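You operate a simulated robot arm through the tools that you are given. There is no shell and no other tool. Be economical: measure what you need, move in short steps, check, and stop when the job is done.

You run a simulated two-armed robot. Do the job below in one go: nothing can be reset, and whatever is moved stays where it is left.

TASK
Put the blue quarter-yard cloth from the gridded mat on the top of the taped mini quilt. Then put the creaser with orange grip on the gridded mat away on the counter under the felt board. Then take the grey polish cloth and leave it on the bare end of the long shelf top. Then close the quarter-yard drawer. Then put one of the label cards from the gridded mat on top of the orange template. Then lift the lid of the bobbin case open. Do these in the order given. Set down upright: creaser with orange grip.

The check looks at the end state, three seconds after you hand in, the way a careful person would. Anything else that was tipped, shoved, dropped, spilled or broken makes it a failure. A push-on lid holds only when it is set on centred and level and pressed home; a screw cap is set on level and turned clockwise until tight. Flat cloth is picked up by pressing the open fingertips on it (5 to 10 N) and closing them slowly along it; thin cloth reads only 2 to 8 mm in the jaws.

THE ROBOT
Two 7-joint arms with fingered hands on one trunk, on a base that drives. Base frame: it is fixed to the floor where the robot stands at the start and does not move with it; the origin is under the middle of the robot, x ahead of it, y to its left, z up. Units: m, rad, N and s.
The left shoulder is at the start at [0.02, 0.123, 1.23], the right one opposite. With the tool pointing down near the work surface each hand reaches from about 0.1 to 0.5 m from the robot's upright axis, wherever it stands, measured 20 degrees to its own side. Places, roughly: bare end of the long shelf top (26x18 cm) [3.76, -1.64, 1.04]; counter under the felt board [-2.2, 1.6, 0.8]; creaser with orange grip (10x4x8 cm) [1.4, -0.2, 0.9]; grey polish cloth (11x8x6 cm) [4.2, -0.7, 0.9]; label card [1.5, -0.5, 1]; lid of the bobbin case [-0.5, 5.1, 0.8]; orange template (10x10x4 cm) [0.8, -0.5, 0.9]; quarter-yard cloth [0.5, -0.25, 1]; quarter-yard drawer [3.6, -1.5, 0.8]; top of the taped mini quilt [-0.6, 2.6, 0.8]. Payload 2.4 kg a hand.
The tool frame of a hand sits at the grasp point between the pads (the TCP): z along the fingers, y along the line on which they close. The tips reach 0.017 m beyond it. Largest opening 0.088 m; the body of the gripper starts 0.047 m behind the TCP. The gripper is a hand of 3 fingers: y runs from the thumb to the fingers, the wrist lies at [0, 0, -0.165] in the tool frame, and closing takes about 1.5 s.
Orientation is that of the tool frame in the base frame, as [roll, pitch, yaw] about the fixed x, y, z axes, in that order (R = Rz(yaw) Ry(pitch) Rx(roll)). With the fingers straight down and closing along the base's y, the tool's x points along the base's -x, its y along +y and its z along -z.

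THE INTERFACE
- The arms move only by the tool apply_moves. It takes "left_targets", "right_targets" or both (then of equal length, played together; a hand with none holds still); each is one flat list of numbers, 7 for each row, row after row: the shift along the base's x, y, z in units of 150 mm (1.0 is 150 mm), then the turn, a rotation vector about the base's x, y, z in units of 180 degrees (1.0 is 180 degrees), then the gripper command, from -1 (fully open) to 1 (shut), values between in proportion. In form: [dx, dy, dz, rx, ry, rz, gripper, dx, dy, dz, rx, ry, rz, gripper, ...]. A call has 1 to 12 rows; each row is the pose to reach, as a shift and turn from the pose commanded when the call began. A call with a number of a shift or a turn outside -1 to 1 is refused whole. A row lasts 0.2 s, in which the tool goes at most 0.05 m and 0.15 rad; a call with a longer step from one row to the next is refused whole, and so is a gripper value outside its range. A pose out of reach is approached as far as the arm can. The call stops where the force on the tool passes 40 N (or 10 N more than at its start, if that is more) or the arm is blocked; 0.2 s more then pass. Each finger travels about 0.045 m/s and halts on what it meets, pressing with about 27 N; the grip force reading is that of the motor and also rises with nothing between the fingers. The clock runs only during rows and for 0.2 s after the last one: add rows that repeat a pose to give the fingers time. It gives the time, the measured TCP pose, the force on the tool (base axes), the opening and the grip force at its end, in the units of the frame above (readings bear some noise), with the torque about the TCP (base axes, N m) and any sound that the robot's microphone picked up.
- Cameras (640 x 400 px; columns grow to the right, rows downward): "scene" is now at [0.0409, -0.0099, 1.6742]; the picture's right is [-0.24, -0.97, 0.00], its down [-0.86, 0.21, -0.47] and it looks along [0.46, -0.11, -0.88] (base axes); focal length 266 px, centre (320, 200). "left" rides on the left gripper at [-0.052, 0.004, -0.066] in its tool frame; the picture's right is [-0.08, -1.00, 0.00], its down [0.78, -0.07, -0.62] and it looks along [0.62, -0.05, 0.78] (tool axes); focal length 243 px, centre (320, 200). "right" rides on the right gripper at [0.052, 0.004, -0.066] in its tool frame; the picture's right is [-0.08, 1.00, 0.00], its down [-0.78, -0.07, -0.62] and it looks along [-0.62, -0.05, 0.78] (tool axes); focal length 243 px, centre (320, 200). There is no depth. A picture from a camera that has moved, and an enlarged one, comes with that camera's place and axes in the base frame and with its lens. The place of the scene camera against the robot may be out by one fixed shift of up to 0.012 m in any direction.
- capture(camera): a new picture of that camera. The clock stands still meanwhile.
- raise_lower(by): slides the trunk up (or, below 0, down) by that many m; the arms and the scene camera ride with it, the base frame stays. It gives what a move gives, with no picture.
- steer(legs): drives the robot by 1 to 6 legs, each [ahead, left, turn to the left] in m, m and rad, along the robot's own axes; the way and the turn of a leg run together, so that a leg with both is an arc; at most 1.5 m and 3.142 rad a leg. The arms and the cameras ride along, it lands a little off, and it stops where it bumps. It gives what a move gives.
- preshape(shape, hand): the hand has 3 fingers and takes this shape, open, in about a second: jaw (thumb against the fingers, like two jaws); tri (thumb and two fingers); tip (a fingertip pinch); poke (one finger out to press); point (the index stretched); flat (the hand flat); cup (the hand cupped); fist (a fist). The gripper value then closes the fingers along that shape, each until it touches; the sizes above hold for jaw. It gives what a move gives, with no picture.
- pan_tilt(pan, tilt): turns the head with the scene camera to pan (to the left, within 2.094 rad either way) and tilt (down, from -0.506 to 1.204), counted from straight ahead of the robot. It gives what a move gives.
- inspect(camera, box): a new picture of the part [left, top, right, bottom] of that camera's present view, enlarged. The clock stands still meanwhile.
- sign_off(): hands the job in; it is judged then, once.

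Work in short steps. Places have to be worked out from the pictures, the camera data and where the tool is seen: move nearer, look again, correct. Check each grasp and each placing, and mend what went wrong. You have 165 turns and 118 pictures in all, those below and enlarged ones among them. Open the grippers and draw the arms clear of the work before you hand the job in, unless the task says otherwise.

The tools are called after "Emit:" as a command line: name --argument value ..., lists and objects as JSON in quotes. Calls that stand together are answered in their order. apply_moves: Moves the arms, as the interface text tells. Its arguments: {"type":"object","properties":{"left_targets":{"type":"array","items":{"type":"number"}},"right_targets":{"type":"array","items":{"type":"number"}}},"required":[]} The other tools are called the same way: raise_lower (by) slides the trunk up or down; preshape (shape, hand) gives the hand a shape; steer (legs) drives the base; pan_tilt (pan, tilt) turns the head that bears the scene camera; capture (camera) takes a picture; inspect (camera, box) takes an enlarged picture of a part of a camera's view; sign_off () hands the job in.

At the start:

```text
time: 0.0
left_eef_pos: [0.2744, -0.0154, 1.1156]
left_orientation: [3.141, 0.0, 3.14]
left_contact_force: [0.4, 0.5, 0.2]
left_ft_torque: [0.0, 0.01, 0.01]
left_grip_width: 0.0881
left_grip_force: 0.0
left_shape: jaw
right_eef_pos: [0.2429, -0.2185, 1.1301]
right_orientation: [-3.141, -0.001, 3.141]
right_contact_force: [0.1, -0.5, 0.4]
right_ft_torque: [0.02, 0.01, -0.03]
right_grip_width: 0.0879
right_grip_force: 0.0
right_shape: jaw
trunk travel left (down, up): [-0.444, 0.386]
robot x, y, heading: [-0.0001, 0.0029, 0.002]
head pan, tilt: [-0.237, 1.079]
```

scene: 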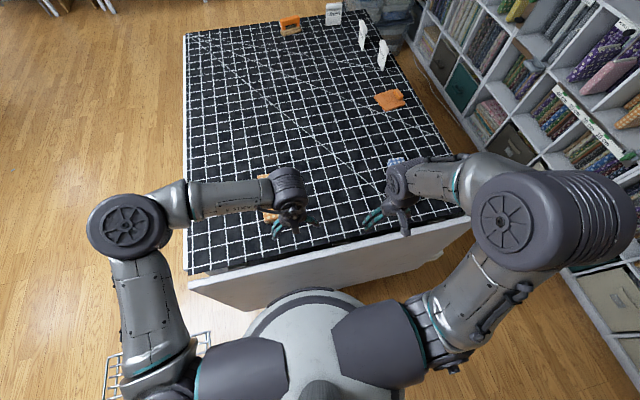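
right: 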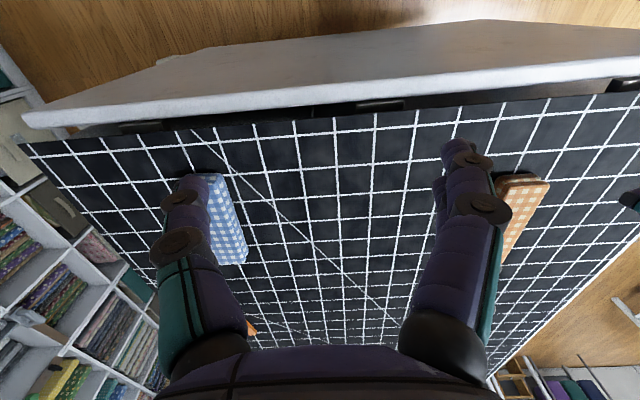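
left: 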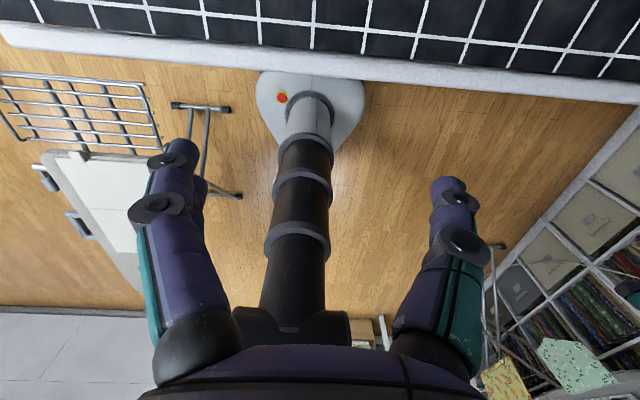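

The cloth appears to lie near (0.5, -0.4) right of the right hand. I look around first to learn the layout.

Emit:
pan_tilt --pan -0.2 --tilt 0.55

Emit:
capture --camera "scene"

Emit:
pan_tilt --pan 1.4 --tilt 0.4

Emit:
capture --camera "scene"

Emit:
pan_tilt --pan 2.09 --tilt 0.4

Emit:
capture --camera "scene"

```text
time: 0.9
left_eef_pos: [0.2748, -0.0153, 1.1146]
left_orientation: [-3.141, 0.0, -3.141]
left_contact_force: [0.2, -0.4, -0.4]
left_ft_torque: [0.03, 0.01, -0.03]
left_grip_width: 0.0877
left_grip_force: 0.1
left_shape: jaw
right_eef_pos: [0.2421, -0.2185, 1.1298]
right_orientation: [3.141, 0.0, -3.141]
right_contact_force: [0.2, -0.4, 0.7]
right_ft_torque: [0.02, -0.01, -0.01]
right_grip_width: 0.0878
right_grip_force: 0.0
right_shape: jaw
trunk travel left (down, up): [-0.444, 0.386]
robot x, y, heading: [-0.0016, 0.0011, -0.001]
head pan, tilt: [-0.201, 0.55]
```

```text
114 pictures are left
camera scene: at [0.0661, -0.0126, 1.7159], right [-0.2, -0.98, 0.0], down [-0.51, 0.1, -0.85], along [0.83, -0.17, -0.52], focal length 266 px, centre (320, 200)
```

scene: 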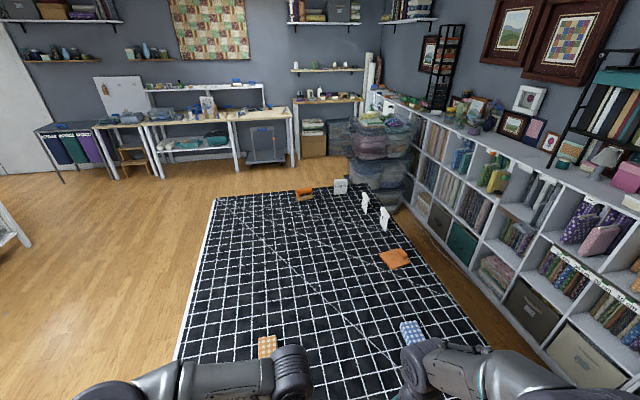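

```text
time: 2.6
left_eef_pos: [0.2761, -0.0151, 1.1155]
left_orientation: [-3.141, 0.001, -3.141]
left_contact_force: [0.1, -0.5, 0.6]
left_ft_torque: [0.04, 0.02, -0.03]
left_grip_width: 0.0878
left_grip_force: 0.0
left_shape: jaw
right_eef_pos: [0.2418, -0.2174, 1.1303]
right_orientation: [3.141, -0.001, -3.141]
right_contact_force: [0.0, -0.1, 0.3]
right_ft_torque: [0.01, 0.01, -0.02]
right_grip_width: 0.0879
right_grip_force: 0.0
right_shape: jaw
trunk travel left (down, up): [-0.444, 0.386]
robot x, y, heading: [-0.0035, -0.003, -0.002]
head pan, tilt: [1.4, 0.4]
```

```text
113 pictures are left
camera scene: at [-0.0061, 0.0966, 1.7297], right [0.99, -0.17, 0.0], down [-0.07, -0.38, -0.92], along [0.16, 0.91, -0.39], focal length 266 px, centre (320, 200)
```

scene: 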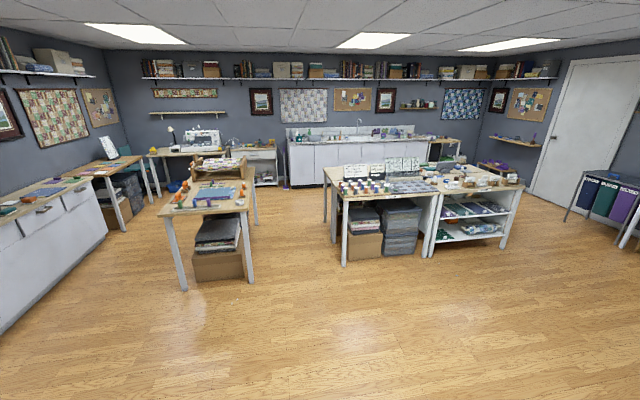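

```text
time: 3.7
left_eef_pos: [0.2746, -0.0154, 1.1141]
left_orientation: [3.141, 0.0, 3.141]
left_contact_force: [-0.5, -0.4, -1.0]
left_ft_torque: [0.04, 0.01, 0.01]
left_grip_width: 0.0879
left_grip_force: 0.1
left_shape: jaw
right_eef_pos: [0.2421, -0.2188, 1.1298]
right_orientation: [3.141, 0.001, 3.141]
right_contact_force: [-0.3, -0.7, 0.4]
right_ft_torque: [-0.01, 0.02, -0.03]
right_grip_width: 0.0878
right_grip_force: 0.0
right_shape: jaw
trunk travel left (down, up): [-0.444, 0.386]
robot x, y, heading: [-0.0006, 0.0027, -0.001]
head pan, tilt: [2.089, 0.4]
```

```text
112 pictures are left
camera scene: at [-0.0677, 0.0858, 1.7297], right [0.87, 0.49, 0.0], down [0.19, -0.34, -0.92], along [-0.46, 0.8, -0.39], focal length 266 px, centre (320, 200)
```

scene: 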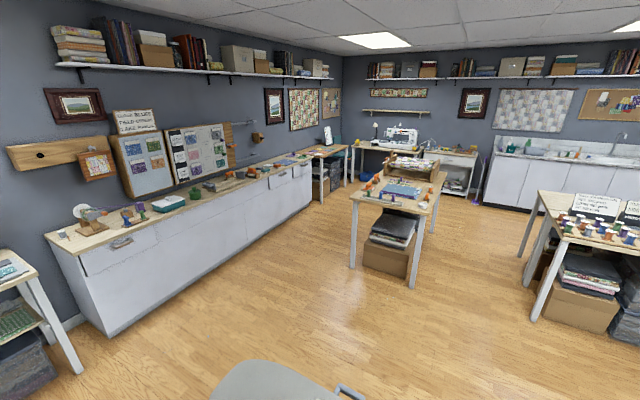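

The rooms' places match the list. The cloth is about 0.64 m off, so I shift the base right by 0.25 m, keep the head on the mat and look.

Emit:
steer --legs '[[0, -0.25, 0]]'

Emit:
pan_tilt --pan -0.2 --tilt 0.95

Emit:
capture --camera "scene"

Emit:
capture --camera "right"

```text
time: 5.5
left_eef_pos: [0.2742, -0.2782, 1.1167]
left_orientation: [3.142, 0.0, 3.134]
left_contact_force: [-1.1, -1.0, 0.1]
left_ft_torque: [0.02, 0.0, -0.01]
left_grip_width: 0.0878
left_grip_force: 0.2
left_shape: jaw
right_eef_pos: [0.2389, -0.4787, 1.1307]
right_orientation: [3.142, -0.002, 3.133]
right_contact_force: [-0.4, 1.3, 1.2]
right_ft_torque: [-0.01, 0.0, -0.03]
right_grip_width: 0.0879
right_grip_force: 0.0
right_shape: jaw
trunk travel left (down, up): [-0.444, 0.386]
robot x, y, heading: [0.0014, -0.261, -0.008]
head pan, tilt: [2.089, 0.4]
```

```text
time: 7.7
left_eef_pos: [0.2746, -0.2755, 1.1157]
left_orientation: [-3.142, 0.001, 3.134]
left_contact_force: [-0.2, -0.4, 1.0]
left_ft_torque: [0.01, 0.01, 0.01]
left_grip_width: 0.0878
left_grip_force: 0.2
left_shape: jaw
right_eef_pos: [0.2392, -0.479, 1.1301]
right_orientation: [-3.141, 0.0, 3.135]
right_contact_force: [-0.1, -0.2, 0.4]
right_ft_torque: [-0.01, 0.03, -0.05]
right_grip_width: 0.088
right_grip_force: 0.1
right_shape: jaw
trunk travel left (down, up): [-0.444, 0.386]
robot x, y, heading: [-0.0035, -0.2621, -0.01]
head pan, tilt: [-0.201, 0.949]
```

```text
111 pictures are left
camera scene: at [0.0483, -0.2686, 1.683], right [-0.21, -0.98, 0.0], down [-0.8, 0.17, -0.58], along [0.57, -0.12, -0.81], focal length 266 px, centre (320, 200)
```

scene: 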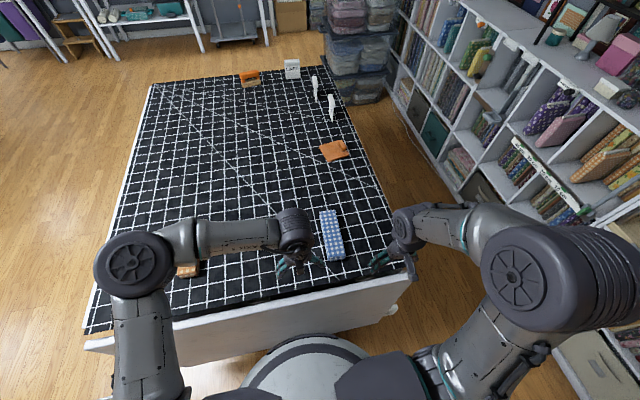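

```text
110 pictures are left
camera right: at [0.1873, -0.4734, 1.1961], right [0.09, 1.0, 0.0], down [0.78, -0.07, 0.62], along [0.62, -0.06, -0.78], focal length 243 px, centre (320, 200)
```

right: 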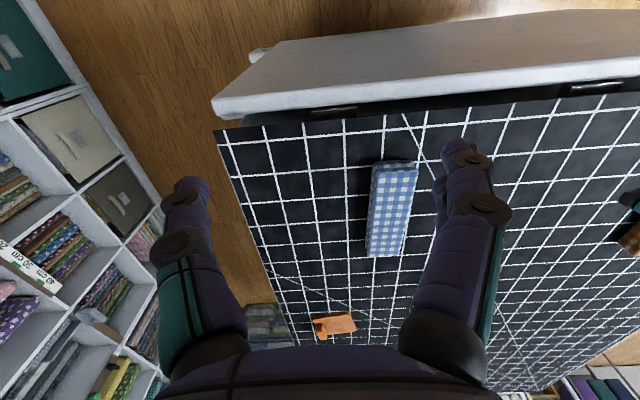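

The cloth triangulates to about (0.437, -0.390), top near z 0.92, lying along x, some 5–6 cm wide. I enlarge it to judge its thickness.

Emit:
inspect --camera "right" --box '[330, 130, 450, 280]'

Emit:
inspect --camera "scene" --box '[220, 40, 380, 190]'

```text
2.67 times, centred on (390, 205) of right
camera zoom: at [0.1873, -0.4734, 1.1961], right [0.09, 1.0, 0.0], down [0.78, -0.07, 0.62], along [0.62, -0.06, -0.78], focal length 647 px, centre (133, 187)
```

zoom: 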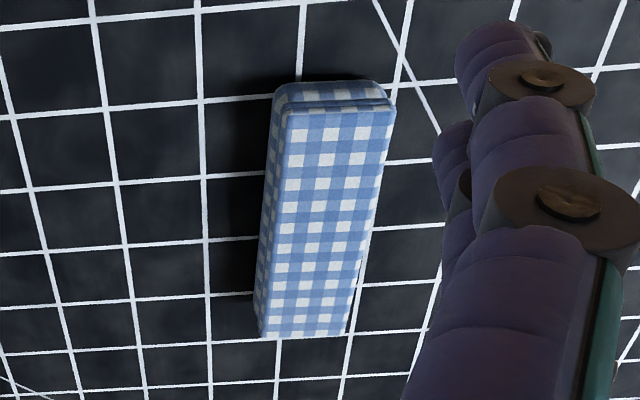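

```text
2.67 times, centred on (300, 115) of scene
camera zoom: at [0.0483, -0.2686, 1.683], right [-0.21, -0.98, 0.0], down [-0.8, 0.17, -0.58], along [0.57, -0.12, -0.81], focal length 710 px, centre (373, 427)
```

zoom: 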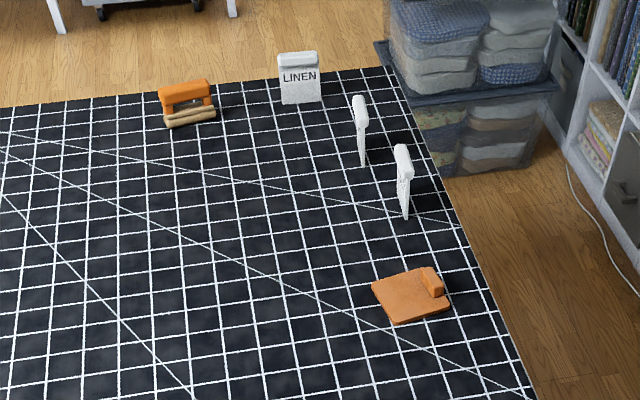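

It is a folded block about 17 × 5.5 × 3 cm, aligned with x, centre about (0.45, -0.39). I move the right hand above it, fingers closing along y.

Emit:
apply_moves --right_targets '[0.23, 0.15, 0, 0, 0, 0, -1, 0.46, 0.3, 0, 0, 0, 0, -1, 0.69, 0.45, 0, 0, 0, 0, -1, 0.92, 0.593, 0, 0, 0, 0, -1]'

Emit:
apply_moves --right_targets '[0.22, 0, 0, 0, 0, 0, -1, 0.44, 0, -0.25, 0, 0, 0, -1, 0.44, 0, -0.5, 0, 0, 0, -1, 0.44, 0, -0.75, 0, 0, 0, -1]'

Emit:
capture --camera "right"

Emit:
capture --camera "scene"

```text
time: 8.7
left_eef_pos: [0.2753, -0.2746, 1.1166]
left_orientation: [3.141, -0.002, 3.136]
left_contact_force: [-0.2, -0.4, 0.3]
left_ft_torque: [0.02, -0.01, 0.03]
left_grip_width: 0.0877
left_grip_force: 0.0
left_shape: jaw
right_eef_pos: [0.379, -0.3892, 1.1315]
right_orientation: [-3.141, -0.001, 3.133]
right_contact_force: [-0.4, 0.3, -0.4]
right_ft_torque: [0.0, -0.02, 0.0]
right_grip_width: 0.088
right_grip_force: 0.1
right_shape: jaw
trunk travel left (down, up): [-0.444, 0.386]
robot x, y, heading: [-0.0, -0.2588, -0.003]
head pan, tilt: [-0.201, 0.949]
```

```text
time: 9.7
left_eef_pos: [0.2755, -0.2759, 1.1167]
left_orientation: [3.14, -0.003, 3.135]
left_contact_force: [-0.2, -0.2, 0.1]
left_ft_torque: [-0.03, 0.04, 0.02]
left_grip_width: 0.0881
left_grip_force: 0.1
left_shape: jaw
right_eef_pos: [0.4418, -0.389, 1.0148]
right_orientation: [-3.141, 0.001, 3.134]
right_contact_force: [-0.2, 0.5, 1.2]
right_ft_torque: [-0.04, 0.01, 0.0]
right_grip_width: 0.0882
right_grip_force: 0.0
right_shape: jaw
trunk travel left (down, up): [-0.444, 0.386]
robot x, y, heading: [-0.003, -0.2603, -0.007]
head pan, tilt: [-0.201, 0.949]
```

```text
107 pictures are left
camera right: at [0.3906, -0.3831, 1.081], right [0.09, 1.0, 0.0], down [0.78, -0.07, 0.62], along [0.62, -0.06, -0.78], focal length 243 px, centre (320, 200)
```

right: 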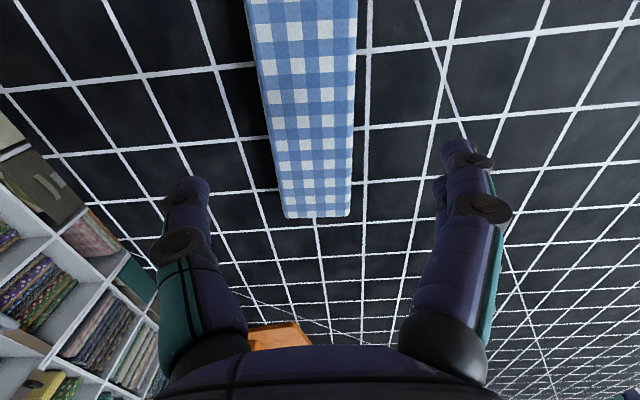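

```text
106 pictures are left
camera scene: at [0.0489, -0.2686, 1.683], right [-0.21, -0.98, 0.0], down [-0.8, 0.17, -0.58], along [0.57, -0.12, -0.81], focal length 266 px, centre (320, 200)
```

scene: 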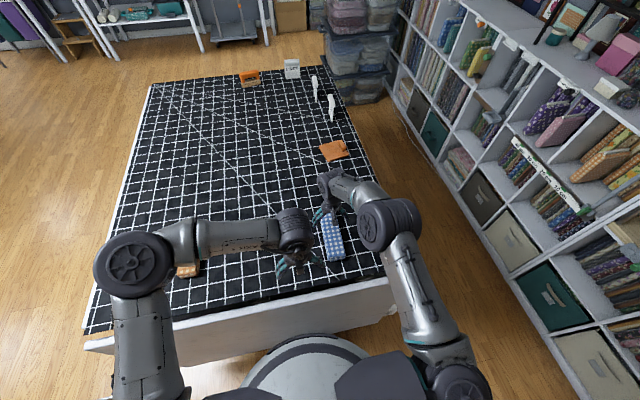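

The hand is centred over the cloth. I lower it to TCP z ≈ 0.918 watching for contact.

Emit:
apply_moves --right_targets '[0, 0, -0.2, 0, 0, 0, -1, 0, 0, -0.4, 0, 0, 0, -1, 0, 0, -0.55, 0, 0, 0, -1, 0, 0, -0.645, 0, 0, 0, -1]'

Emit:
capture --camera "right"

```text
time: 10.7
left_eef_pos: [0.2751, -0.276, 1.1159]
left_orientation: [-3.141, 0.0, 3.133]
left_contact_force: [0.1, -0.5, 0.6]
left_ft_torque: [0.01, 0.0, -0.02]
left_grip_width: 0.0879
left_grip_force: 0.0
left_shape: jaw
right_eef_pos: [0.4431, -0.3891, 0.9199]
right_orientation: [-3.141, 0.0, 3.136]
right_contact_force: [-0.8, -0.1, 0.1]
right_ft_torque: [-0.02, -0.02, 0.02]
right_grip_width: 0.088
right_grip_force: 0.2
right_shape: jaw
trunk travel left (down, up): [-0.444, 0.386]
robot x, y, heading: [-0.0008, -0.2585, -0.001]
head pan, tilt: [-0.201, 0.949]
```

```text
105 pictures are left
camera right: at [0.3903, -0.3838, 0.9864], right [0.09, 1.0, 0.0], down [0.78, -0.07, 0.62], along [0.62, -0.06, -0.78], focal length 243 px, centre (320, 200)
```

right: 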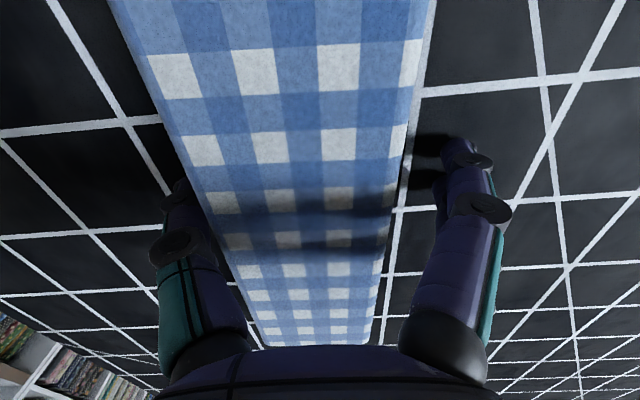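

Fingers straddle the cloth. I lower another 8 mm and close slowly.

Emit:
apply_moves --right_targets '[0, 0, -0.055, 0, 0, 0, -1, 0, 0, -0.055, 0, 0, 0, -0.6, 0, 0, -0.055, 0, 0, 0, -0.2, 0, 0, -0.055, 0, 0, 0, 0.2, 0, 0, -0.055, 0, 0, 0, 0.6, 0, 0, -0.055, 0, 0, 0, 1, 0, 0, -0.055, 0, 0, 0, 1, 0, 0, -0.055, 0, 0, 0, 1, 0, 0, -0.055, 0, 0, 0, 1, 0, 0, -0.055, 0, 0, 0, 1]'

Emit:
apply_moves --right_targets '[0, 0, 0.2, 0, 0, 0, 1, 0, 0, 0.4, 0, 0, 0, 1, 0, 0, 0.6, 0, 0, 0, 1, 0, 0, 0.8, 0, 0, 0, 1, 0, 0, 1, 0, 0, 0, 1]'

Emit:
capture --camera "right"

```text
time: 11.3
left_eef_pos: [0.2726, -0.2753, 1.116]
left_orientation: [-3.14, 0.001, 3.134]
left_contact_force: [-0.5, 0.3, 0.0]
left_ft_torque: [-0.01, 0.0, 0.03]
left_grip_width: 0.0877
left_grip_force: 0.0
left_shape: jaw
right_eef_pos: [0.4461, -0.3891, 0.9191]
right_orientation: [-3.141, 0.019, 3.131]
right_contact_force: [4.3, -1.1, 38.2]
right_ft_torque: [0.17, 0.01, 0.07]
right_grip_width: 0.0503
right_grip_force: 27.1
right_shape: jaw
trunk travel left (down, up): [-0.444, 0.386]
robot x, y, heading: [-0.0038, -0.263, -0.007]
head pan, tilt: [-0.201, 0.949]
stopped in row 2 (right hand): the force on the tool passed its limit at 44 N (the readings are from after the stop); the commanded pose is now the measured one
```

```text
time: 12.5
left_eef_pos: [0.274, -0.2756, 1.1154]
left_orientation: [3.14, -0.001, 3.135]
left_contact_force: [-0.1, -0.1, 0.7]
left_ft_torque: [-0.01, 0.04, -0.02]
left_grip_width: 0.0879
left_grip_force: 0.1
left_shape: jaw
right_eef_pos: [0.4428, -0.3888, 1.0676]
right_orientation: [3.139, 0.007, 3.133]
right_contact_force: [-0.4, -0.3, -0.3]
right_ft_torque: [0.02, 0.01, 0.04]
right_grip_width: 0.0496
right_grip_force: 27.1
right_shape: jaw
trunk travel left (down, up): [-0.444, 0.386]
robot x, y, heading: [-0.0025, -0.2601, -0.007]
head pan, tilt: [-0.201, 0.949]
```

```text
104 pictures are left
camera right: at [0.3909, -0.3839, 1.1335], right [0.09, 1.0, 0.0], down [0.78, -0.07, 0.63], along [0.62, -0.06, -0.78], focal length 243 px, centre (320, 200)
```

right: 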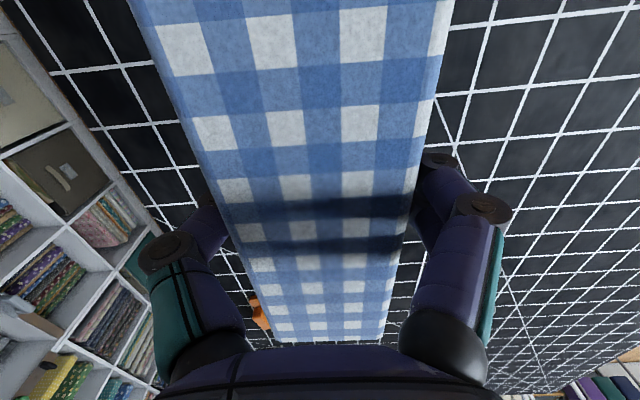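

The cloth is held (0.0496 m). Before driving I check the floor to my left and behind, where a rack and something grey showed.

Emit:
pan_tilt --pan 1.2 --tilt 0.85

Emit:
capture --camera "scene"

Emit:
pan_tilt --pan 2.09 --tilt 0.8

Emit:
capture --camera "scene"

```text
time: 14.0
left_eef_pos: [0.2746, -0.2768, 1.1162]
left_orientation: [3.142, 0.0, 3.135]
left_contact_force: [-0.7, 0.8, -0.1]
left_ft_torque: [-0.01, -0.01, -0.01]
left_grip_width: 0.0879
left_grip_force: 0.0
left_shape: jaw
right_eef_pos: [0.4438, -0.3897, 1.0674]
right_orientation: [3.141, 0.006, 3.133]
right_contact_force: [-0.7, 0.1, -0.9]
right_ft_torque: [-0.03, 0.01, 0.01]
right_grip_width: 0.05
right_grip_force: 27.0
right_shape: jaw
trunk travel left (down, up): [-0.444, 0.386]
robot x, y, heading: [0.0002, -0.2567, -0.003]
head pan, tilt: [1.201, 0.85]
```

```text
103 pictures are left
camera scene: at [0.0062, -0.1809, 1.6905], right [0.93, -0.37, 0.0], down [-0.28, -0.7, -0.66], along [0.24, 0.61, -0.75], focal length 266 px, centre (320, 200)
```

scene: 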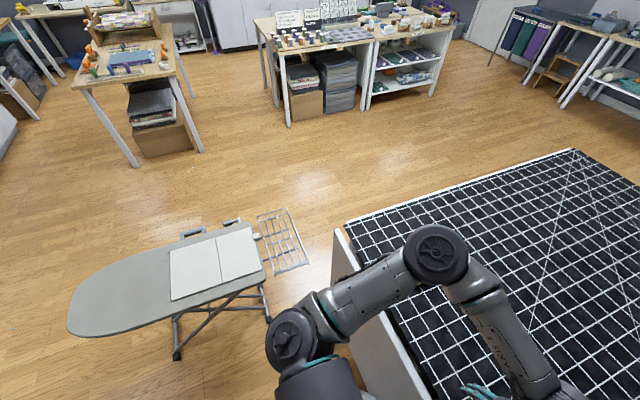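

```text
time: 15.2
left_eef_pos: [0.273, -0.2762, 1.1153]
left_orientation: [3.141, 0.0, 3.133]
left_contact_force: [0.9, -0.3, -0.5]
left_ft_torque: [-0.02, -0.03, 0.03]
left_grip_width: 0.088
left_grip_force: 0.1
left_shape: jaw
right_eef_pos: [0.4443, -0.3892, 1.0675]
right_orientation: [3.141, 0.008, 3.132]
right_contact_force: [-0.1, -0.1, -0.9]
right_ft_torque: [-0.02, -0.02, 0.0]
right_grip_width: 0.0498
right_grip_force: 27.1
right_shape: jaw
trunk travel left (down, up): [-0.444, 0.386]
robot x, y, heading: [0.0001, -0.2613, -0.011]
head pan, tilt: [2.089, 0.799]
```

```text
102 pictures are left
camera scene: at [-0.0621, -0.1831, 1.6946], right [0.87, 0.49, 0.0], down [0.35, -0.63, -0.7], along [-0.34, 0.61, -0.72], focal length 266 px, centre (320, 200)
```

scene: 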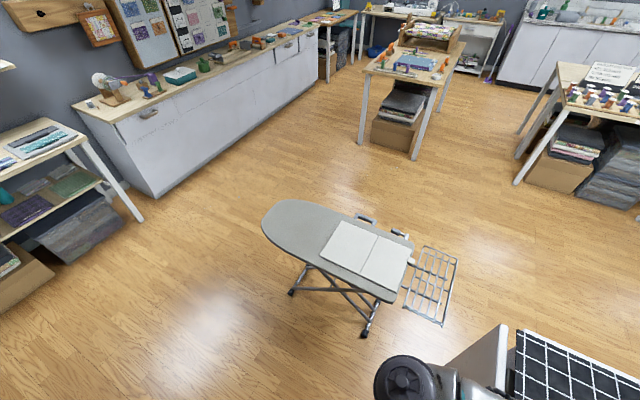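

An ironing board stands at about x −0.8…0.2, y 0.35…0.9; I go round behind it (x ≈ −1.35), turn left and drive up to the mini-quilt table.

Emit:
steer --legs '[[-1.35, 0, 0], [0, 0, 1.5708], [1.5, 0, 0], [0.45, -0.6, 0]]'

Emit:
pan_tilt --pan -0.3 --tilt 0.75

Emit:
capture --camera "scene"

```text
time: 36.5
left_eef_pos: [-0.8613, 2.011, 1.1153]
left_orientation: [3.14, -0.001, -1.494]
left_contact_force: [-0.3, -0.3, 0.6]
left_ft_torque: [-0.01, -0.01, -0.02]
left_grip_width: 0.0878
left_grip_force: 0.0
left_shape: jaw
right_eef_pos: [-0.7611, 2.1885, 1.0668]
right_orientation: [3.139, 0.007, -1.495]
right_contact_force: [0.0, 0.4, -1.8]
right_ft_torque: [-0.02, -0.01, 0.0]
right_grip_width: 0.0501
right_grip_force: 26.8
right_shape: jaw
trunk travel left (down, up): [-0.444, 0.386]
robot x, y, heading: [-0.8538, 1.735, 1.649]
head pan, tilt: [2.089, 0.799]
```

```text
time: 38.7
left_eef_pos: [-0.8613, 2.0108, 1.1149]
left_orientation: [-3.14, -0.001, -1.494]
left_contact_force: [0.5, -0.4, 0.3]
left_ft_torque: [0.01, -0.01, 0.03]
left_grip_width: 0.0878
left_grip_force: 0.1
left_shape: jaw
right_eef_pos: [-0.7617, 2.189, 1.0669]
right_orientation: [3.14, 0.009, -1.497]
right_contact_force: [0.5, -0.2, -0.3]
right_ft_torque: [0.02, 0.03, 0.02]
right_grip_width: 0.0495
right_grip_force: 27.0
right_shape: jaw
trunk travel left (down, up): [-0.444, 0.386]
robot x, y, heading: [-0.8568, 1.7367, 1.645]
head pan, tilt: [-0.3, 0.75]
```

```text
101 pictures are left
camera scene: at [-0.8377, 1.8014, 1.6985], right [0.98, -0.22, 0.0], down [-0.15, -0.67, -0.73], along [0.16, 0.71, -0.68], focal length 266 px, centre (320, 200)
```

scene: 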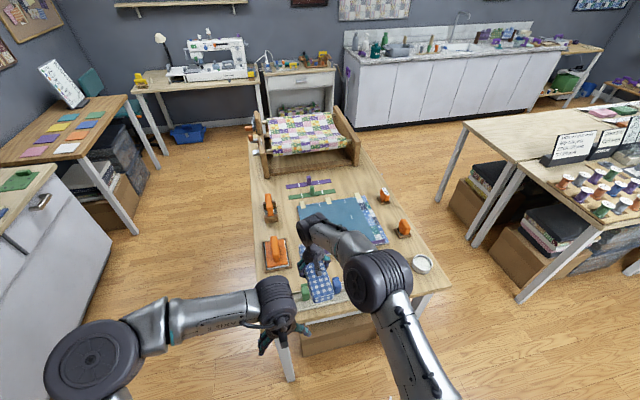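

The mini quilt is the blue panel beyond the hand. I enlarge that area.

Emit:
inspect --camera "scene" --box '[240, 150, 460, 310]'

Emit:
capture --camera "right"

```text
2.50 times, centred on (350, 230) of scene
camera zoom: at [-0.8377, 1.8014, 1.6985], right [0.98, -0.22, 0.0], down [-0.15, -0.67, -0.73], along [0.16, 0.71, -0.68], focal length 666 px, centre (245, 125)
```

zoom: 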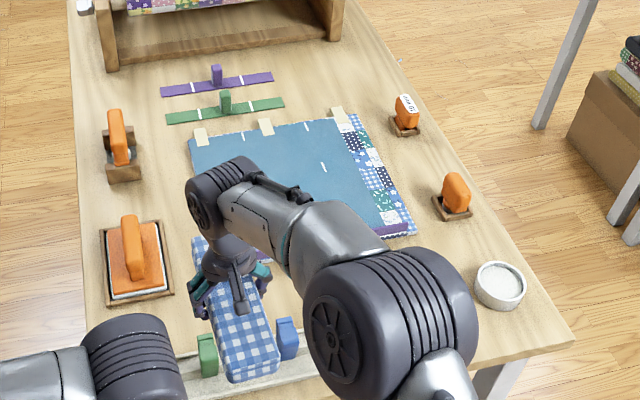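

```text
99 pictures are left
camera right: at [-0.763, 2.1365, 1.133], right [-1.0, 0.01, 0.0], down [0.01, 0.78, 0.63], along [0.01, 0.63, -0.78], focal length 243 px, centre (320, 200)
```

right: 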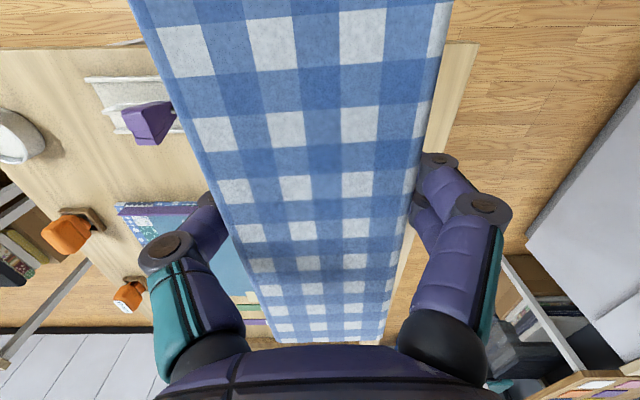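

The quilt triangulates to x −0.74…−0.41, y 2.40…2.71, z ≈ 0.815. I drive closer, to about (−0.66, 1.98), squared to +y.

Emit:
steer --legs '[[0.228, -0.214, -0.074]]'

Emit:
pan_tilt --pan -0.2 --tilt 1.1

Emit:
capture --camera "scene"

```text
time: 40.8
left_eef_pos: [-0.6402, 2.2505, 1.1158]
left_orientation: [3.142, -0.002, -1.573]
left_contact_force: [-0.5, 0.5, -1.1]
left_ft_torque: [-0.03, -0.03, -0.02]
left_grip_width: 0.0877
left_grip_force: 0.2
left_shape: jaw
right_eef_pos: [-0.5276, 2.4213, 1.0668]
right_orientation: [3.14, 0.007, -1.575]
right_contact_force: [0.3, -0.9, -0.8]
right_ft_torque: [0.01, 0.01, 0.01]
right_grip_width: 0.05
right_grip_force: 27.6
right_shape: jaw
trunk travel left (down, up): [-0.444, 0.386]
robot x, y, heading: [-0.6542, 1.9744, 1.57]
head pan, tilt: [-0.3, 0.75]
```

```text
time: 41.6
left_eef_pos: [-0.6408, 2.2486, 1.1157]
left_orientation: [3.139, 0.0, -1.573]
left_contact_force: [-0.4, -0.3, -0.2]
left_ft_torque: [-0.01, -0.02, 0.0]
left_grip_width: 0.0878
left_grip_force: 0.0
left_shape: jaw
right_eef_pos: [-0.5273, 2.4205, 1.067]
right_orientation: [3.141, 0.01, -1.575]
right_contact_force: [-0.4, 0.1, -1.6]
right_ft_torque: [0.02, 0.01, 0.02]
right_grip_width: 0.0499
right_grip_force: 26.9
right_shape: jaw
trunk travel left (down, up): [-0.444, 0.386]
robot x, y, heading: [-0.6516, 1.9705, 1.567]
head pan, tilt: [-0.201, 1.1]
```

```text
98 pictures are left
camera scene: at [-0.6461, 2.0226, 1.6729], right [0.98, -0.2, 0.0], down [-0.18, -0.87, -0.45], along [0.09, 0.44, -0.89], focal length 266 px, centre (320, 200)
```

scene: 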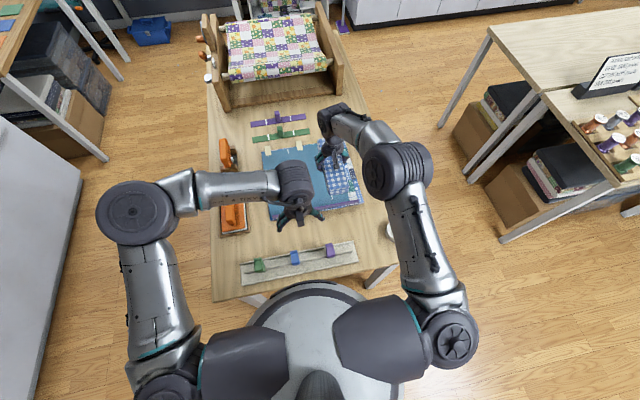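

One more small advance of 0.07 m puts the hand over the quilt.

Emit:
steer --legs '[[0.07, 0.02, 0]]'

Emit:
capture --camera "right"

```text
time: 42.6
left_eef_pos: [-0.6613, 2.3233, 1.1156]
left_orientation: [3.141, -0.002, -1.574]
left_contact_force: [0.2, -0.3, 0.0]
left_ft_torque: [0.01, 0.01, 0.02]
left_grip_width: 0.0878
left_grip_force: 0.1
left_shape: jaw
right_eef_pos: [-0.5491, 2.4935, 1.0657]
right_orientation: [-3.141, 0.007, -1.575]
right_contact_force: [-0.3, 0.2, -1.9]
right_ft_torque: [-0.01, 0.02, 0.04]
right_grip_width: 0.0498
right_grip_force: 27.0
right_shape: jaw
trunk travel left (down, up): [-0.444, 0.386]
robot x, y, heading: [-0.6806, 2.0453, 1.566]
head pan, tilt: [-0.201, 1.1]
```

```text
97 pictures are left
camera right: at [-0.5533, 2.442, 1.1326], right [-1.0, 0.09, 0.0], down [0.07, 0.78, 0.63], along [0.06, 0.62, -0.78], focal length 243 px, centre (320, 200)
```

right: 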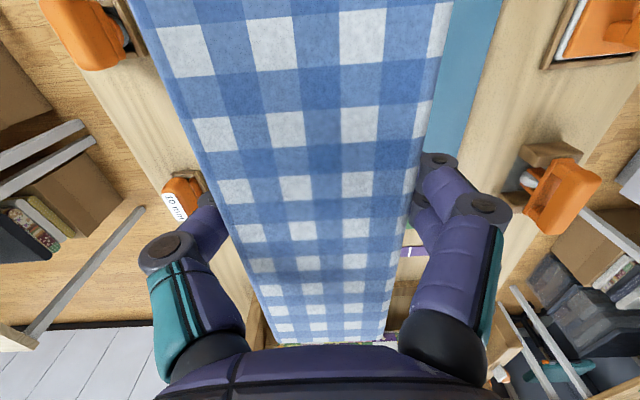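

I shift to (−0.57, 2.53) and lower; cloth bottom is ~0.017 below the TCP, quilt at ~0.815.

Emit:
apply_moves --right_targets '[-0.07, 0.12, -0.2, 0, 0, 0, 1, -0.14, 0.25, -0.4, 0, 0, 0, 1, -0.14, 0.25, -0.7, 0, 0, 0, 1, -0.14, 0.25, -1, 0, 0, 0, 1]'

Emit:
apply_moves --right_targets '[0, 0, -0.2, 0, 0, 0, 1, 0, 0, -0.35, 0, 0, 0, 1, 0, 0, -0.45, 0, 0, 0, 1, 0, 0, -0.5, 0, 0, 0, 1, 0, 0, -0.54, 0, 0, 0, 1]'

Emit:
capture --camera "scene"

```text
time: 43.6
left_eef_pos: [-0.6611, 2.3226, 1.1148]
left_orientation: [3.141, 0.0, -1.574]
left_contact_force: [-0.5, 0.5, 0.4]
left_ft_torque: [0.02, -0.03, -0.02]
left_grip_width: 0.0879
left_grip_force: 0.1
left_shape: jaw
right_eef_pos: [-0.5683, 2.5067, 0.9435]
right_orientation: [-3.141, 0.007, -1.576]
right_contact_force: [0.3, 0.5, -1.4]
right_ft_torque: [0.01, -0.01, 0.01]
right_grip_width: 0.0499
right_grip_force: 26.8
right_shape: jaw
right hand out of reach, approached as far as the arm can: row 2, 3, 4
trunk travel left (down, up): [-0.444, 0.386]
robot x, y, heading: [-0.679, 2.0518, 1.565]
head pan, tilt: [-0.201, 1.1]
```

```text
time: 44.8
left_eef_pos: [-0.6597, 2.323, 1.1168]
left_orientation: [3.141, 0.001, -1.575]
left_contact_force: [0.5, 0.4, -0.6]
left_ft_torque: [-0.02, 0.01, 0.02]
left_grip_width: 0.0878
left_grip_force: 0.1
left_shape: jaw
right_eef_pos: [-0.5671, 2.4882, 0.8823]
right_orientation: [3.141, 0.007, -1.577]
right_contact_force: [-0.2, 1.0, -0.7]
right_ft_torque: [0.02, -0.01, 0.01]
right_grip_width: 0.0498
right_grip_force: 27.3
right_shape: jaw
right hand out of reach, approached as far as the arm can: row 1, 2, 3, 4, 5
trunk travel left (down, up): [-0.444, 0.386]
robot x, y, heading: [-0.6768, 2.0445, 1.571]
head pan, tilt: [-0.201, 1.1]
```

```text
96 pictures are left
camera scene: at [-0.6665, 2.0953, 1.6728], right [0.98, -0.2, 0.0], down [-0.18, -0.87, -0.45], along [0.09, 0.44, -0.89], focal length 266 px, centre (320, 200)
```

scene: 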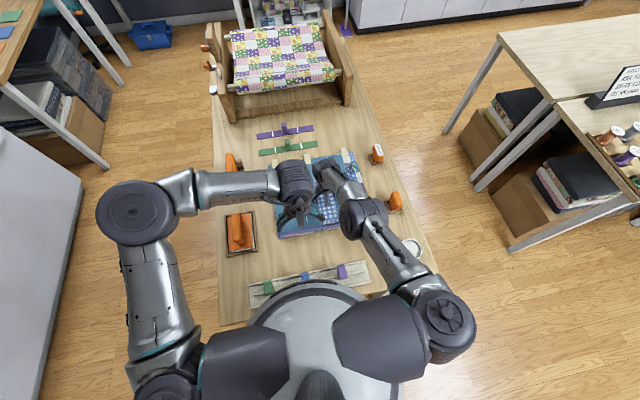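

The arm is at its reach limit at this height; lowering the trunk helps. I lift the hand 5 cm and slide the trunk down 0.10 m.

Emit:
apply_moves --right_targets '[0, 0, 0.2, 0, 0, 0, 1, 0, 0, 0.4, 0, 0, 0, 1]'

Emit:
raise_lower --by -0.1

```text
time: 45.4
left_eef_pos: [-0.6619, 2.3217, 1.1164]
left_orientation: [3.14, 0.0, -1.573]
left_contact_force: [-0.6, -0.8, 0.1]
left_ft_torque: [0.01, -0.01, 0.0]
left_grip_width: 0.088
left_grip_force: 0.1
left_shape: jaw
right_eef_pos: [-0.5682, 2.488, 0.9437]
right_orientation: [3.14, 0.009, -1.576]
right_contact_force: [0.6, -1.0, -1.2]
right_ft_torque: [-0.01, 0.0, -0.02]
right_grip_width: 0.0499
right_grip_force: 26.2
right_shape: jaw
trunk travel left (down, up): [-0.444, 0.386]
robot x, y, heading: [-0.679, 2.0496, 1.563]
head pan, tilt: [-0.201, 1.1]
```

```text
time: 46.8
left_eef_pos: [-0.6596, 2.3227, 1.0146]
left_orientation: [-3.141, -0.001, -1.577]
left_contact_force: [0.2, -0.5, -0.2]
left_ft_torque: [0.0, 0.0, -0.01]
left_grip_width: 0.088
left_grip_force: 0.0
left_shape: jaw
right_eef_pos: [-0.5673, 2.4892, 0.8436]
right_orientation: [3.141, 0.009, -1.578]
right_contact_force: [1.3, 0.6, -1.1]
right_ft_torque: [-0.04, 0.01, 0.03]
right_grip_width: 0.0501
right_grip_force: 27.3
right_shape: jaw
trunk travel left (down, up): [-0.344, 0.486]
robot x, y, heading: [-0.6765, 2.0486, 1.566]
head pan, tilt: [-0.201, 1.1]
```

Now I extend 3 cm further and set down to contact.

Emit:
apply_moves --right_targets '[0, 0.2, 0.06, 0, 0, 0, 1, 0, 0.22, 0, 0, 0, 0, 1, 0, 0.22, -0.04, 0, 0, 0, 1, 0, 0.22, -0.065, 0, 0, 0, 1]'

Emit:
capture --camera "right"

```text
time: 47.8
left_eef_pos: [-0.6621, 2.3237, 1.0151]
left_orientation: [3.139, -0.001, -1.574]
left_contact_force: [-0.2, 0.6, -0.7]
left_ft_torque: [0.0, -0.01, -0.01]
left_grip_width: 0.0878
left_grip_force: 0.0
left_shape: jaw
right_eef_pos: [-0.5655, 2.5081, 0.8391]
right_orientation: [3.141, 0.007, -1.576]
right_contact_force: [-0.4, 0.1, -1.4]
right_ft_torque: [0.04, 0.0, -0.03]
right_grip_width: 0.05
right_grip_force: 26.7
right_shape: jaw
right hand out of reach, approached as far as the arm can: row 1, 2, 3, 4
trunk travel left (down, up): [-0.344, 0.486]
robot x, y, heading: [-0.6751, 2.0466, 1.569]
head pan, tilt: [-0.201, 1.1]
```

```text
95 pictures are left
camera right: at [-0.5708, 2.4555, 0.9056], right [-1.0, 0.09, 0.0], down [0.07, 0.78, 0.63], along [0.06, 0.62, -0.78], focal length 243 px, centre (320, 200)
```

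right: 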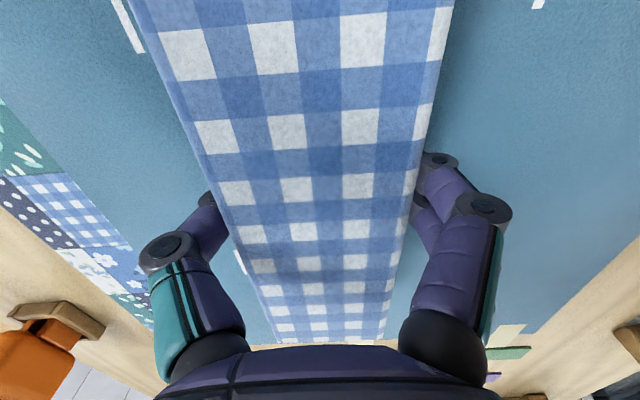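

At (−0.566, 2.508) the block lies within the quilt. I lower the last bit to contact.

Emit:
apply_moves --right_targets '[0, -0.05, -0.03, 0, 0, 0, 1, 0, -0.05, -0.06, 0, 0, 0, 1, 0, -0.05, -0.09, 0, 0, 0, 1, 0, -0.05, -0.12, 0, 0, 0, 1]'

```text
time: 48.8
left_eef_pos: [-0.6622, 2.3214, 1.0162]
left_orientation: [3.141, 0.0, -1.575]
left_contact_force: [0.5, 0.3, 1.1]
left_ft_torque: [0.01, -0.02, 0.01]
left_grip_width: 0.0881
left_grip_force: 0.1
left_shape: jaw
right_eef_pos: [-0.569, 2.5031, 0.8291]
right_orientation: [3.139, 0.023, -1.577]
right_contact_force: [-0.2, -4.8, 16.7]
right_ft_torque: [-0.12, 0.09, 0.02]
right_grip_width: 0.0488
right_grip_force: 27.3
right_shape: jaw
trunk travel left (down, up): [-0.344, 0.486]
robot x, y, heading: [-0.6793, 2.0459, 1.571]
head pan, tilt: [-0.201, 1.1]
stopped in row 4 (right hand): the force on the tool passed its limit at 44 N (the readings are from after the stop); the commanded pose is now the measured one
```

Contact. I ease up 2 mm, open, and lift straight up.

Emit:
apply_moves --right_targets '[0, 0, 0.012, 0, 0, 0, 1, 0, 0, 0.012, 0, 0, 0, 0.3, 0, 0, 0.012, 0, 0, 0, -0.3, 0, 0, 0.012, 0, 0, 0, -1, 0, 0, 0.012, 0, 0, 0, -1, 0, 0, 0.012, 0, 0, 0, -1, 0, 0, 0.012, 0, 0, 0, -1]'

Emit:
apply_moves --right_targets '[0, 0, 0.2, 0, 0, 0, -1, 0, 0, 0.4, 0, 0, 0, -1, 0, 0, 0.7, 0, 0, 0, -1, 0, 0, 1, 0, 0, 0, -1]'

Emit:
capture --camera "right"

```text
time: 50.4
left_eef_pos: [-0.6609, 2.3242, 1.0147]
left_orientation: [-3.141, -0.001, -1.575]
left_contact_force: [-0.6, -0.1, 0.1]
left_ft_torque: [-0.02, 0.01, -0.02]
left_grip_width: 0.0878
left_grip_force: 0.0
left_shape: jaw
right_eef_pos: [-0.5659, 2.5042, 0.8291]
right_orientation: [3.139, 0.02, -1.577]
right_contact_force: [0.3, 0.0, 0.6]
right_ft_torque: [-0.02, 0.0, -0.03]
right_grip_width: 0.088
right_grip_force: 0.1
right_shape: jaw
trunk travel left (down, up): [-0.344, 0.486]
robot x, y, heading: [-0.6772, 2.0468, 1.567]
head pan, tilt: [-0.201, 1.1]
stopped in row 7 (right hand): the force on the tool passed its limit at 41 N (the readings are from after the stop); the commanded pose is now the measured one
```

```text
time: 51.4
left_eef_pos: [-0.6612, 2.3227, 1.0153]
left_orientation: [-3.14, -0.001, -1.575]
left_contact_force: [0.2, -0.5, 0.1]
left_ft_torque: [0.01, 0.01, 0.01]
left_grip_width: 0.088
left_grip_force: 0.0
left_shape: jaw
right_eef_pos: [-0.5665, 2.5012, 0.9802]
right_orientation: [3.141, 0.023, -1.577]
right_contact_force: [0.0, 0.2, -0.7]
right_ft_torque: [0.01, 0.01, 0.0]
right_grip_width: 0.0877
right_grip_force: 0.0
right_shape: jaw
trunk travel left (down, up): [-0.344, 0.486]
robot x, y, heading: [-0.6785, 2.0426, 1.563]
head pan, tilt: [-0.201, 1.1]
```

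```text
94 pictures are left
camera right: at [-0.5707, 2.4489, 1.0452], right [-1.0, 0.09, 0.0], down [0.07, 0.77, 0.64], along [0.06, 0.64, -0.77], focal length 243 px, centre (320, 200)
```

right: 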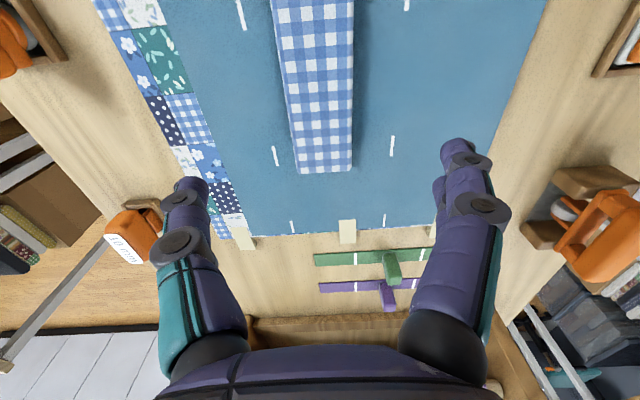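

Cloth is on the quilt. I raise the trunk back and drive round to the far side of the mat table for the creaser (≈(1.405, −0.184)), ending facing −x at about (2.05, −0.3).

Emit:
raise_lower --by 0.15

Emit:
steer --legs '[[-0.5, 0, 0], [0, 0, -1.5708], [1.4, 0, 0], [1.35, 0, 0]]'

Emit:
pan_tilt --pan -1.2 --tilt 0.6

Emit:
capture --camera "scene"

```text
time: 53.2
left_eef_pos: [-0.6608, 2.3228, 1.1651]
left_orientation: [-3.142, 0.001, -1.574]
left_contact_force: [0.5, 0.0, -0.6]
left_ft_torque: [0.0, 0.0, -0.01]
left_grip_width: 0.0878
left_grip_force: 0.1
left_shape: jaw
right_eef_pos: [-0.5645, 2.502, 1.1299]
right_orientation: [3.139, 0.023, -1.576]
right_contact_force: [-0.2, 0.7, 0.2]
right_ft_torque: [0.0, 0.02, -0.01]
right_grip_width: 0.0881
right_grip_force: 0.1
right_shape: jaw
trunk travel left (down, up): [-0.494, 0.336]
robot x, y, heading: [-0.6788, 2.0454, 1.561]
head pan, tilt: [-0.201, 1.1]
```

```text
time: 73.4
left_eef_pos: [2.4328, 1.4257, 1.1641]
left_orientation: [3.14, -0.001, 3.113]
left_contact_force: [-0.4, 0.2, -0.6]
left_ft_torque: [0.01, 0.0, 0.01]
left_grip_width: 0.0881
left_grip_force: 0.0
left_shape: jaw
right_eef_pos: [2.6097, 1.3253, 1.1299]
right_orientation: [3.139, 0.023, 3.11]
right_contact_force: [0.2, 0.7, 0.7]
right_ft_torque: [0.01, -0.01, -0.03]
right_grip_width: 0.0882
right_grip_force: 0.1
right_shape: jaw
trunk travel left (down, up): [-0.494, 0.336]
robot x, y, heading: [2.1589, 1.4477, -0.027]
head pan, tilt: [-0.201, 1.1]
```

```text
time: 74.7
left_eef_pos: [2.4341, 1.4245, 1.165]
left_orientation: [-3.14, 0.001, 3.114]
left_contact_force: [-0.5, 0.0, -0.3]
left_ft_torque: [-0.04, 0.02, -0.02]
left_grip_width: 0.0883
left_grip_force: 0.1
left_shape: jaw
right_eef_pos: [2.6094, 1.326, 1.1305]
right_orientation: [3.139, 0.021, 3.11]
right_contact_force: [0.2, -0.3, -0.1]
right_ft_torque: [0.02, 0.0, 0.0]
right_grip_width: 0.0879
right_grip_force: 0.1
right_shape: jaw
trunk travel left (down, up): [-0.494, 0.336]
robot x, y, heading: [2.1583, 1.4489, -0.032]
head pan, tilt: [-1.201, 0.6]
```

```text
93 pictures are left
camera scene: at [2.1664, 1.3704, 1.7614], right [-0.94, -0.34, 0.0], down [-0.19, 0.53, -0.82], along [0.28, -0.78, -0.57], focal length 266 px, centre (320, 200)
```

scene: 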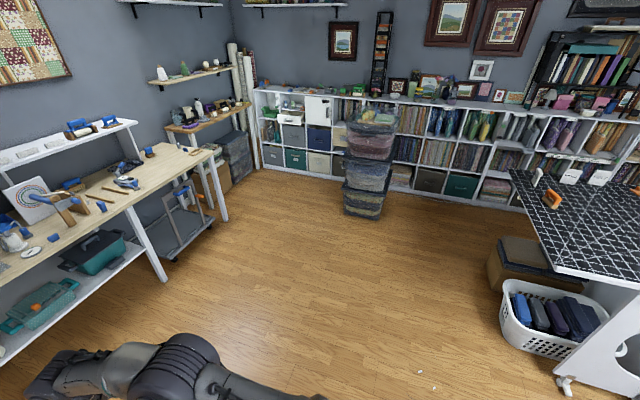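

The area beyond the mat is clear (basket and box sit under it; bins near (2.5, −0.87)). I move right 0.6, turn about, then sidestep to (2.0, −0.3).

Emit:
steer --legs '[[0, -0.6, 0], [0, 0, -3.11], [0, 1.12, 0]]'

Emit:
pan_tilt --pan 0 --tilt 0.85

Emit:
capture --camera "scene"

```text
time: 90.5
left_eef_pos: [1.8915, -0.2432, 1.1661]
left_orientation: [3.141, -0.001, 0.02]
left_contact_force: [0.1, 0.1, 0.0]
left_ft_torque: [0.02, 0.02, -0.01]
left_grip_width: 0.0876
left_grip_force: 0.1
left_shape: jaw
right_eef_pos: [1.7102, -0.1519, 1.13]
right_orientation: [3.141, 0.023, 0.019]
right_contact_force: [0.5, -0.7, 0.7]
right_ft_torque: [0.03, 0.0, 0.02]
right_grip_width: 0.0877
right_grip_force: 0.0
right_shape: jaw
trunk travel left (down, up): [-0.494, 0.336]
robot x, y, heading: [2.1673, -0.254, -3.121]
head pan, tilt: [-1.201, 0.6]
```

```text
time: 91.9
left_eef_pos: [1.8908, -0.2419, 1.1663]
left_orientation: [3.141, 0.0, 0.02]
left_contact_force: [0.0, 0.5, -0.1]
left_ft_torque: [0.01, 0.01, -0.01]
left_grip_width: 0.0877
left_grip_force: 0.1
left_shape: jaw
right_eef_pos: [1.7096, -0.1515, 1.1307]
right_orientation: [3.14, 0.022, 0.015]
right_contact_force: [-0.5, 0.4, -0.5]
right_ft_torque: [0.03, 0.0, -0.02]
right_grip_width: 0.0879
right_grip_force: 0.1
right_shape: jaw
trunk travel left (down, up): [-0.494, 0.336]
robot x, y, heading: [2.1695, -0.2499, -3.118]
head pan, tilt: [0.0, 0.85]
```

```text
92 pictures are left
camera scene: at [2.1063, -0.2471, 1.7405], right [-0.02, 1.0, 0.0], down [0.75, 0.01, -0.66], along [-0.66, -0.01, -0.75], focal length 266 px, centre (320, 200)
```

scene: 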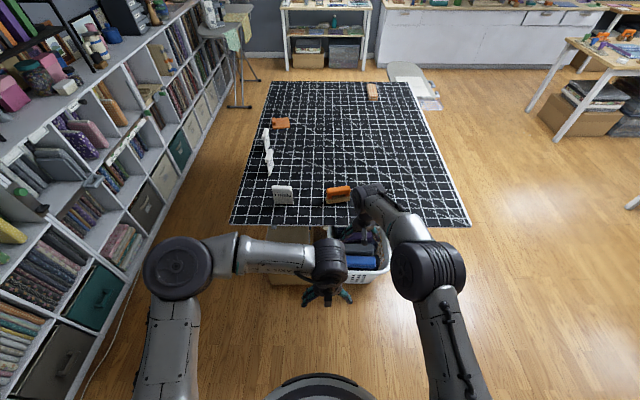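

Creaser base is at about (1.381, −0.183). I enlarge it and drive 0.30 m nearer.

Emit:
steer --legs '[[0.3, 0, 0]]'

Emit:
inspect --camera "scene" --box '[240, 200, 440, 325]'

Emit:
capture --camera "right"

```text
time: 94.0
left_eef_pos: [1.5938, -0.2556, 1.1644]
left_orientation: [3.141, -0.003, 0.038]
left_contact_force: [0.5, 0.4, -1.1]
left_ft_torque: [-0.01, 0.03, -0.02]
left_grip_width: 0.0881
left_grip_force: 0.0
left_shape: jaw
right_eef_pos: [1.411, -0.1683, 1.129]
right_orientation: [3.138, 0.02, 0.034]
right_contact_force: [0.2, 0.8, 0.1]
right_ft_torque: [-0.02, 0.01, -0.01]
right_grip_width: 0.088
right_grip_force: 0.0
right_shape: jaw
trunk travel left (down, up): [-0.494, 0.336]
robot x, y, heading: [1.8718, -0.2565, -3.106]
head pan, tilt: [0.0, 0.85]
```

```text
3.20 times, centred on (340, 262) of scene
camera zoom: at [1.8094, -0.2568, 1.7405], right [-0.04, 1.0, 0.0], down [0.75, 0.03, -0.66], along [-0.66, -0.02, -0.75], focal length 852 px, centre (256, 0)
```

zoom: 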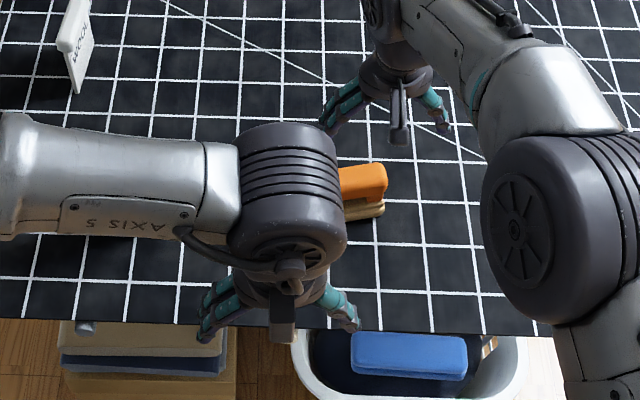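

```text
90 pictures are left
camera right: at [1.4653, -0.1701, 1.1944], right [-0.05, -1.0, 0.0], down [-0.77, 0.04, 0.64], along [-0.64, 0.03, -0.77], focal length 243 px, centre (320, 200)
```

right: 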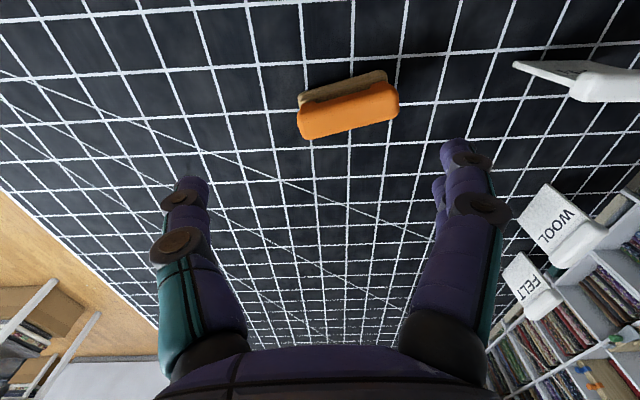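

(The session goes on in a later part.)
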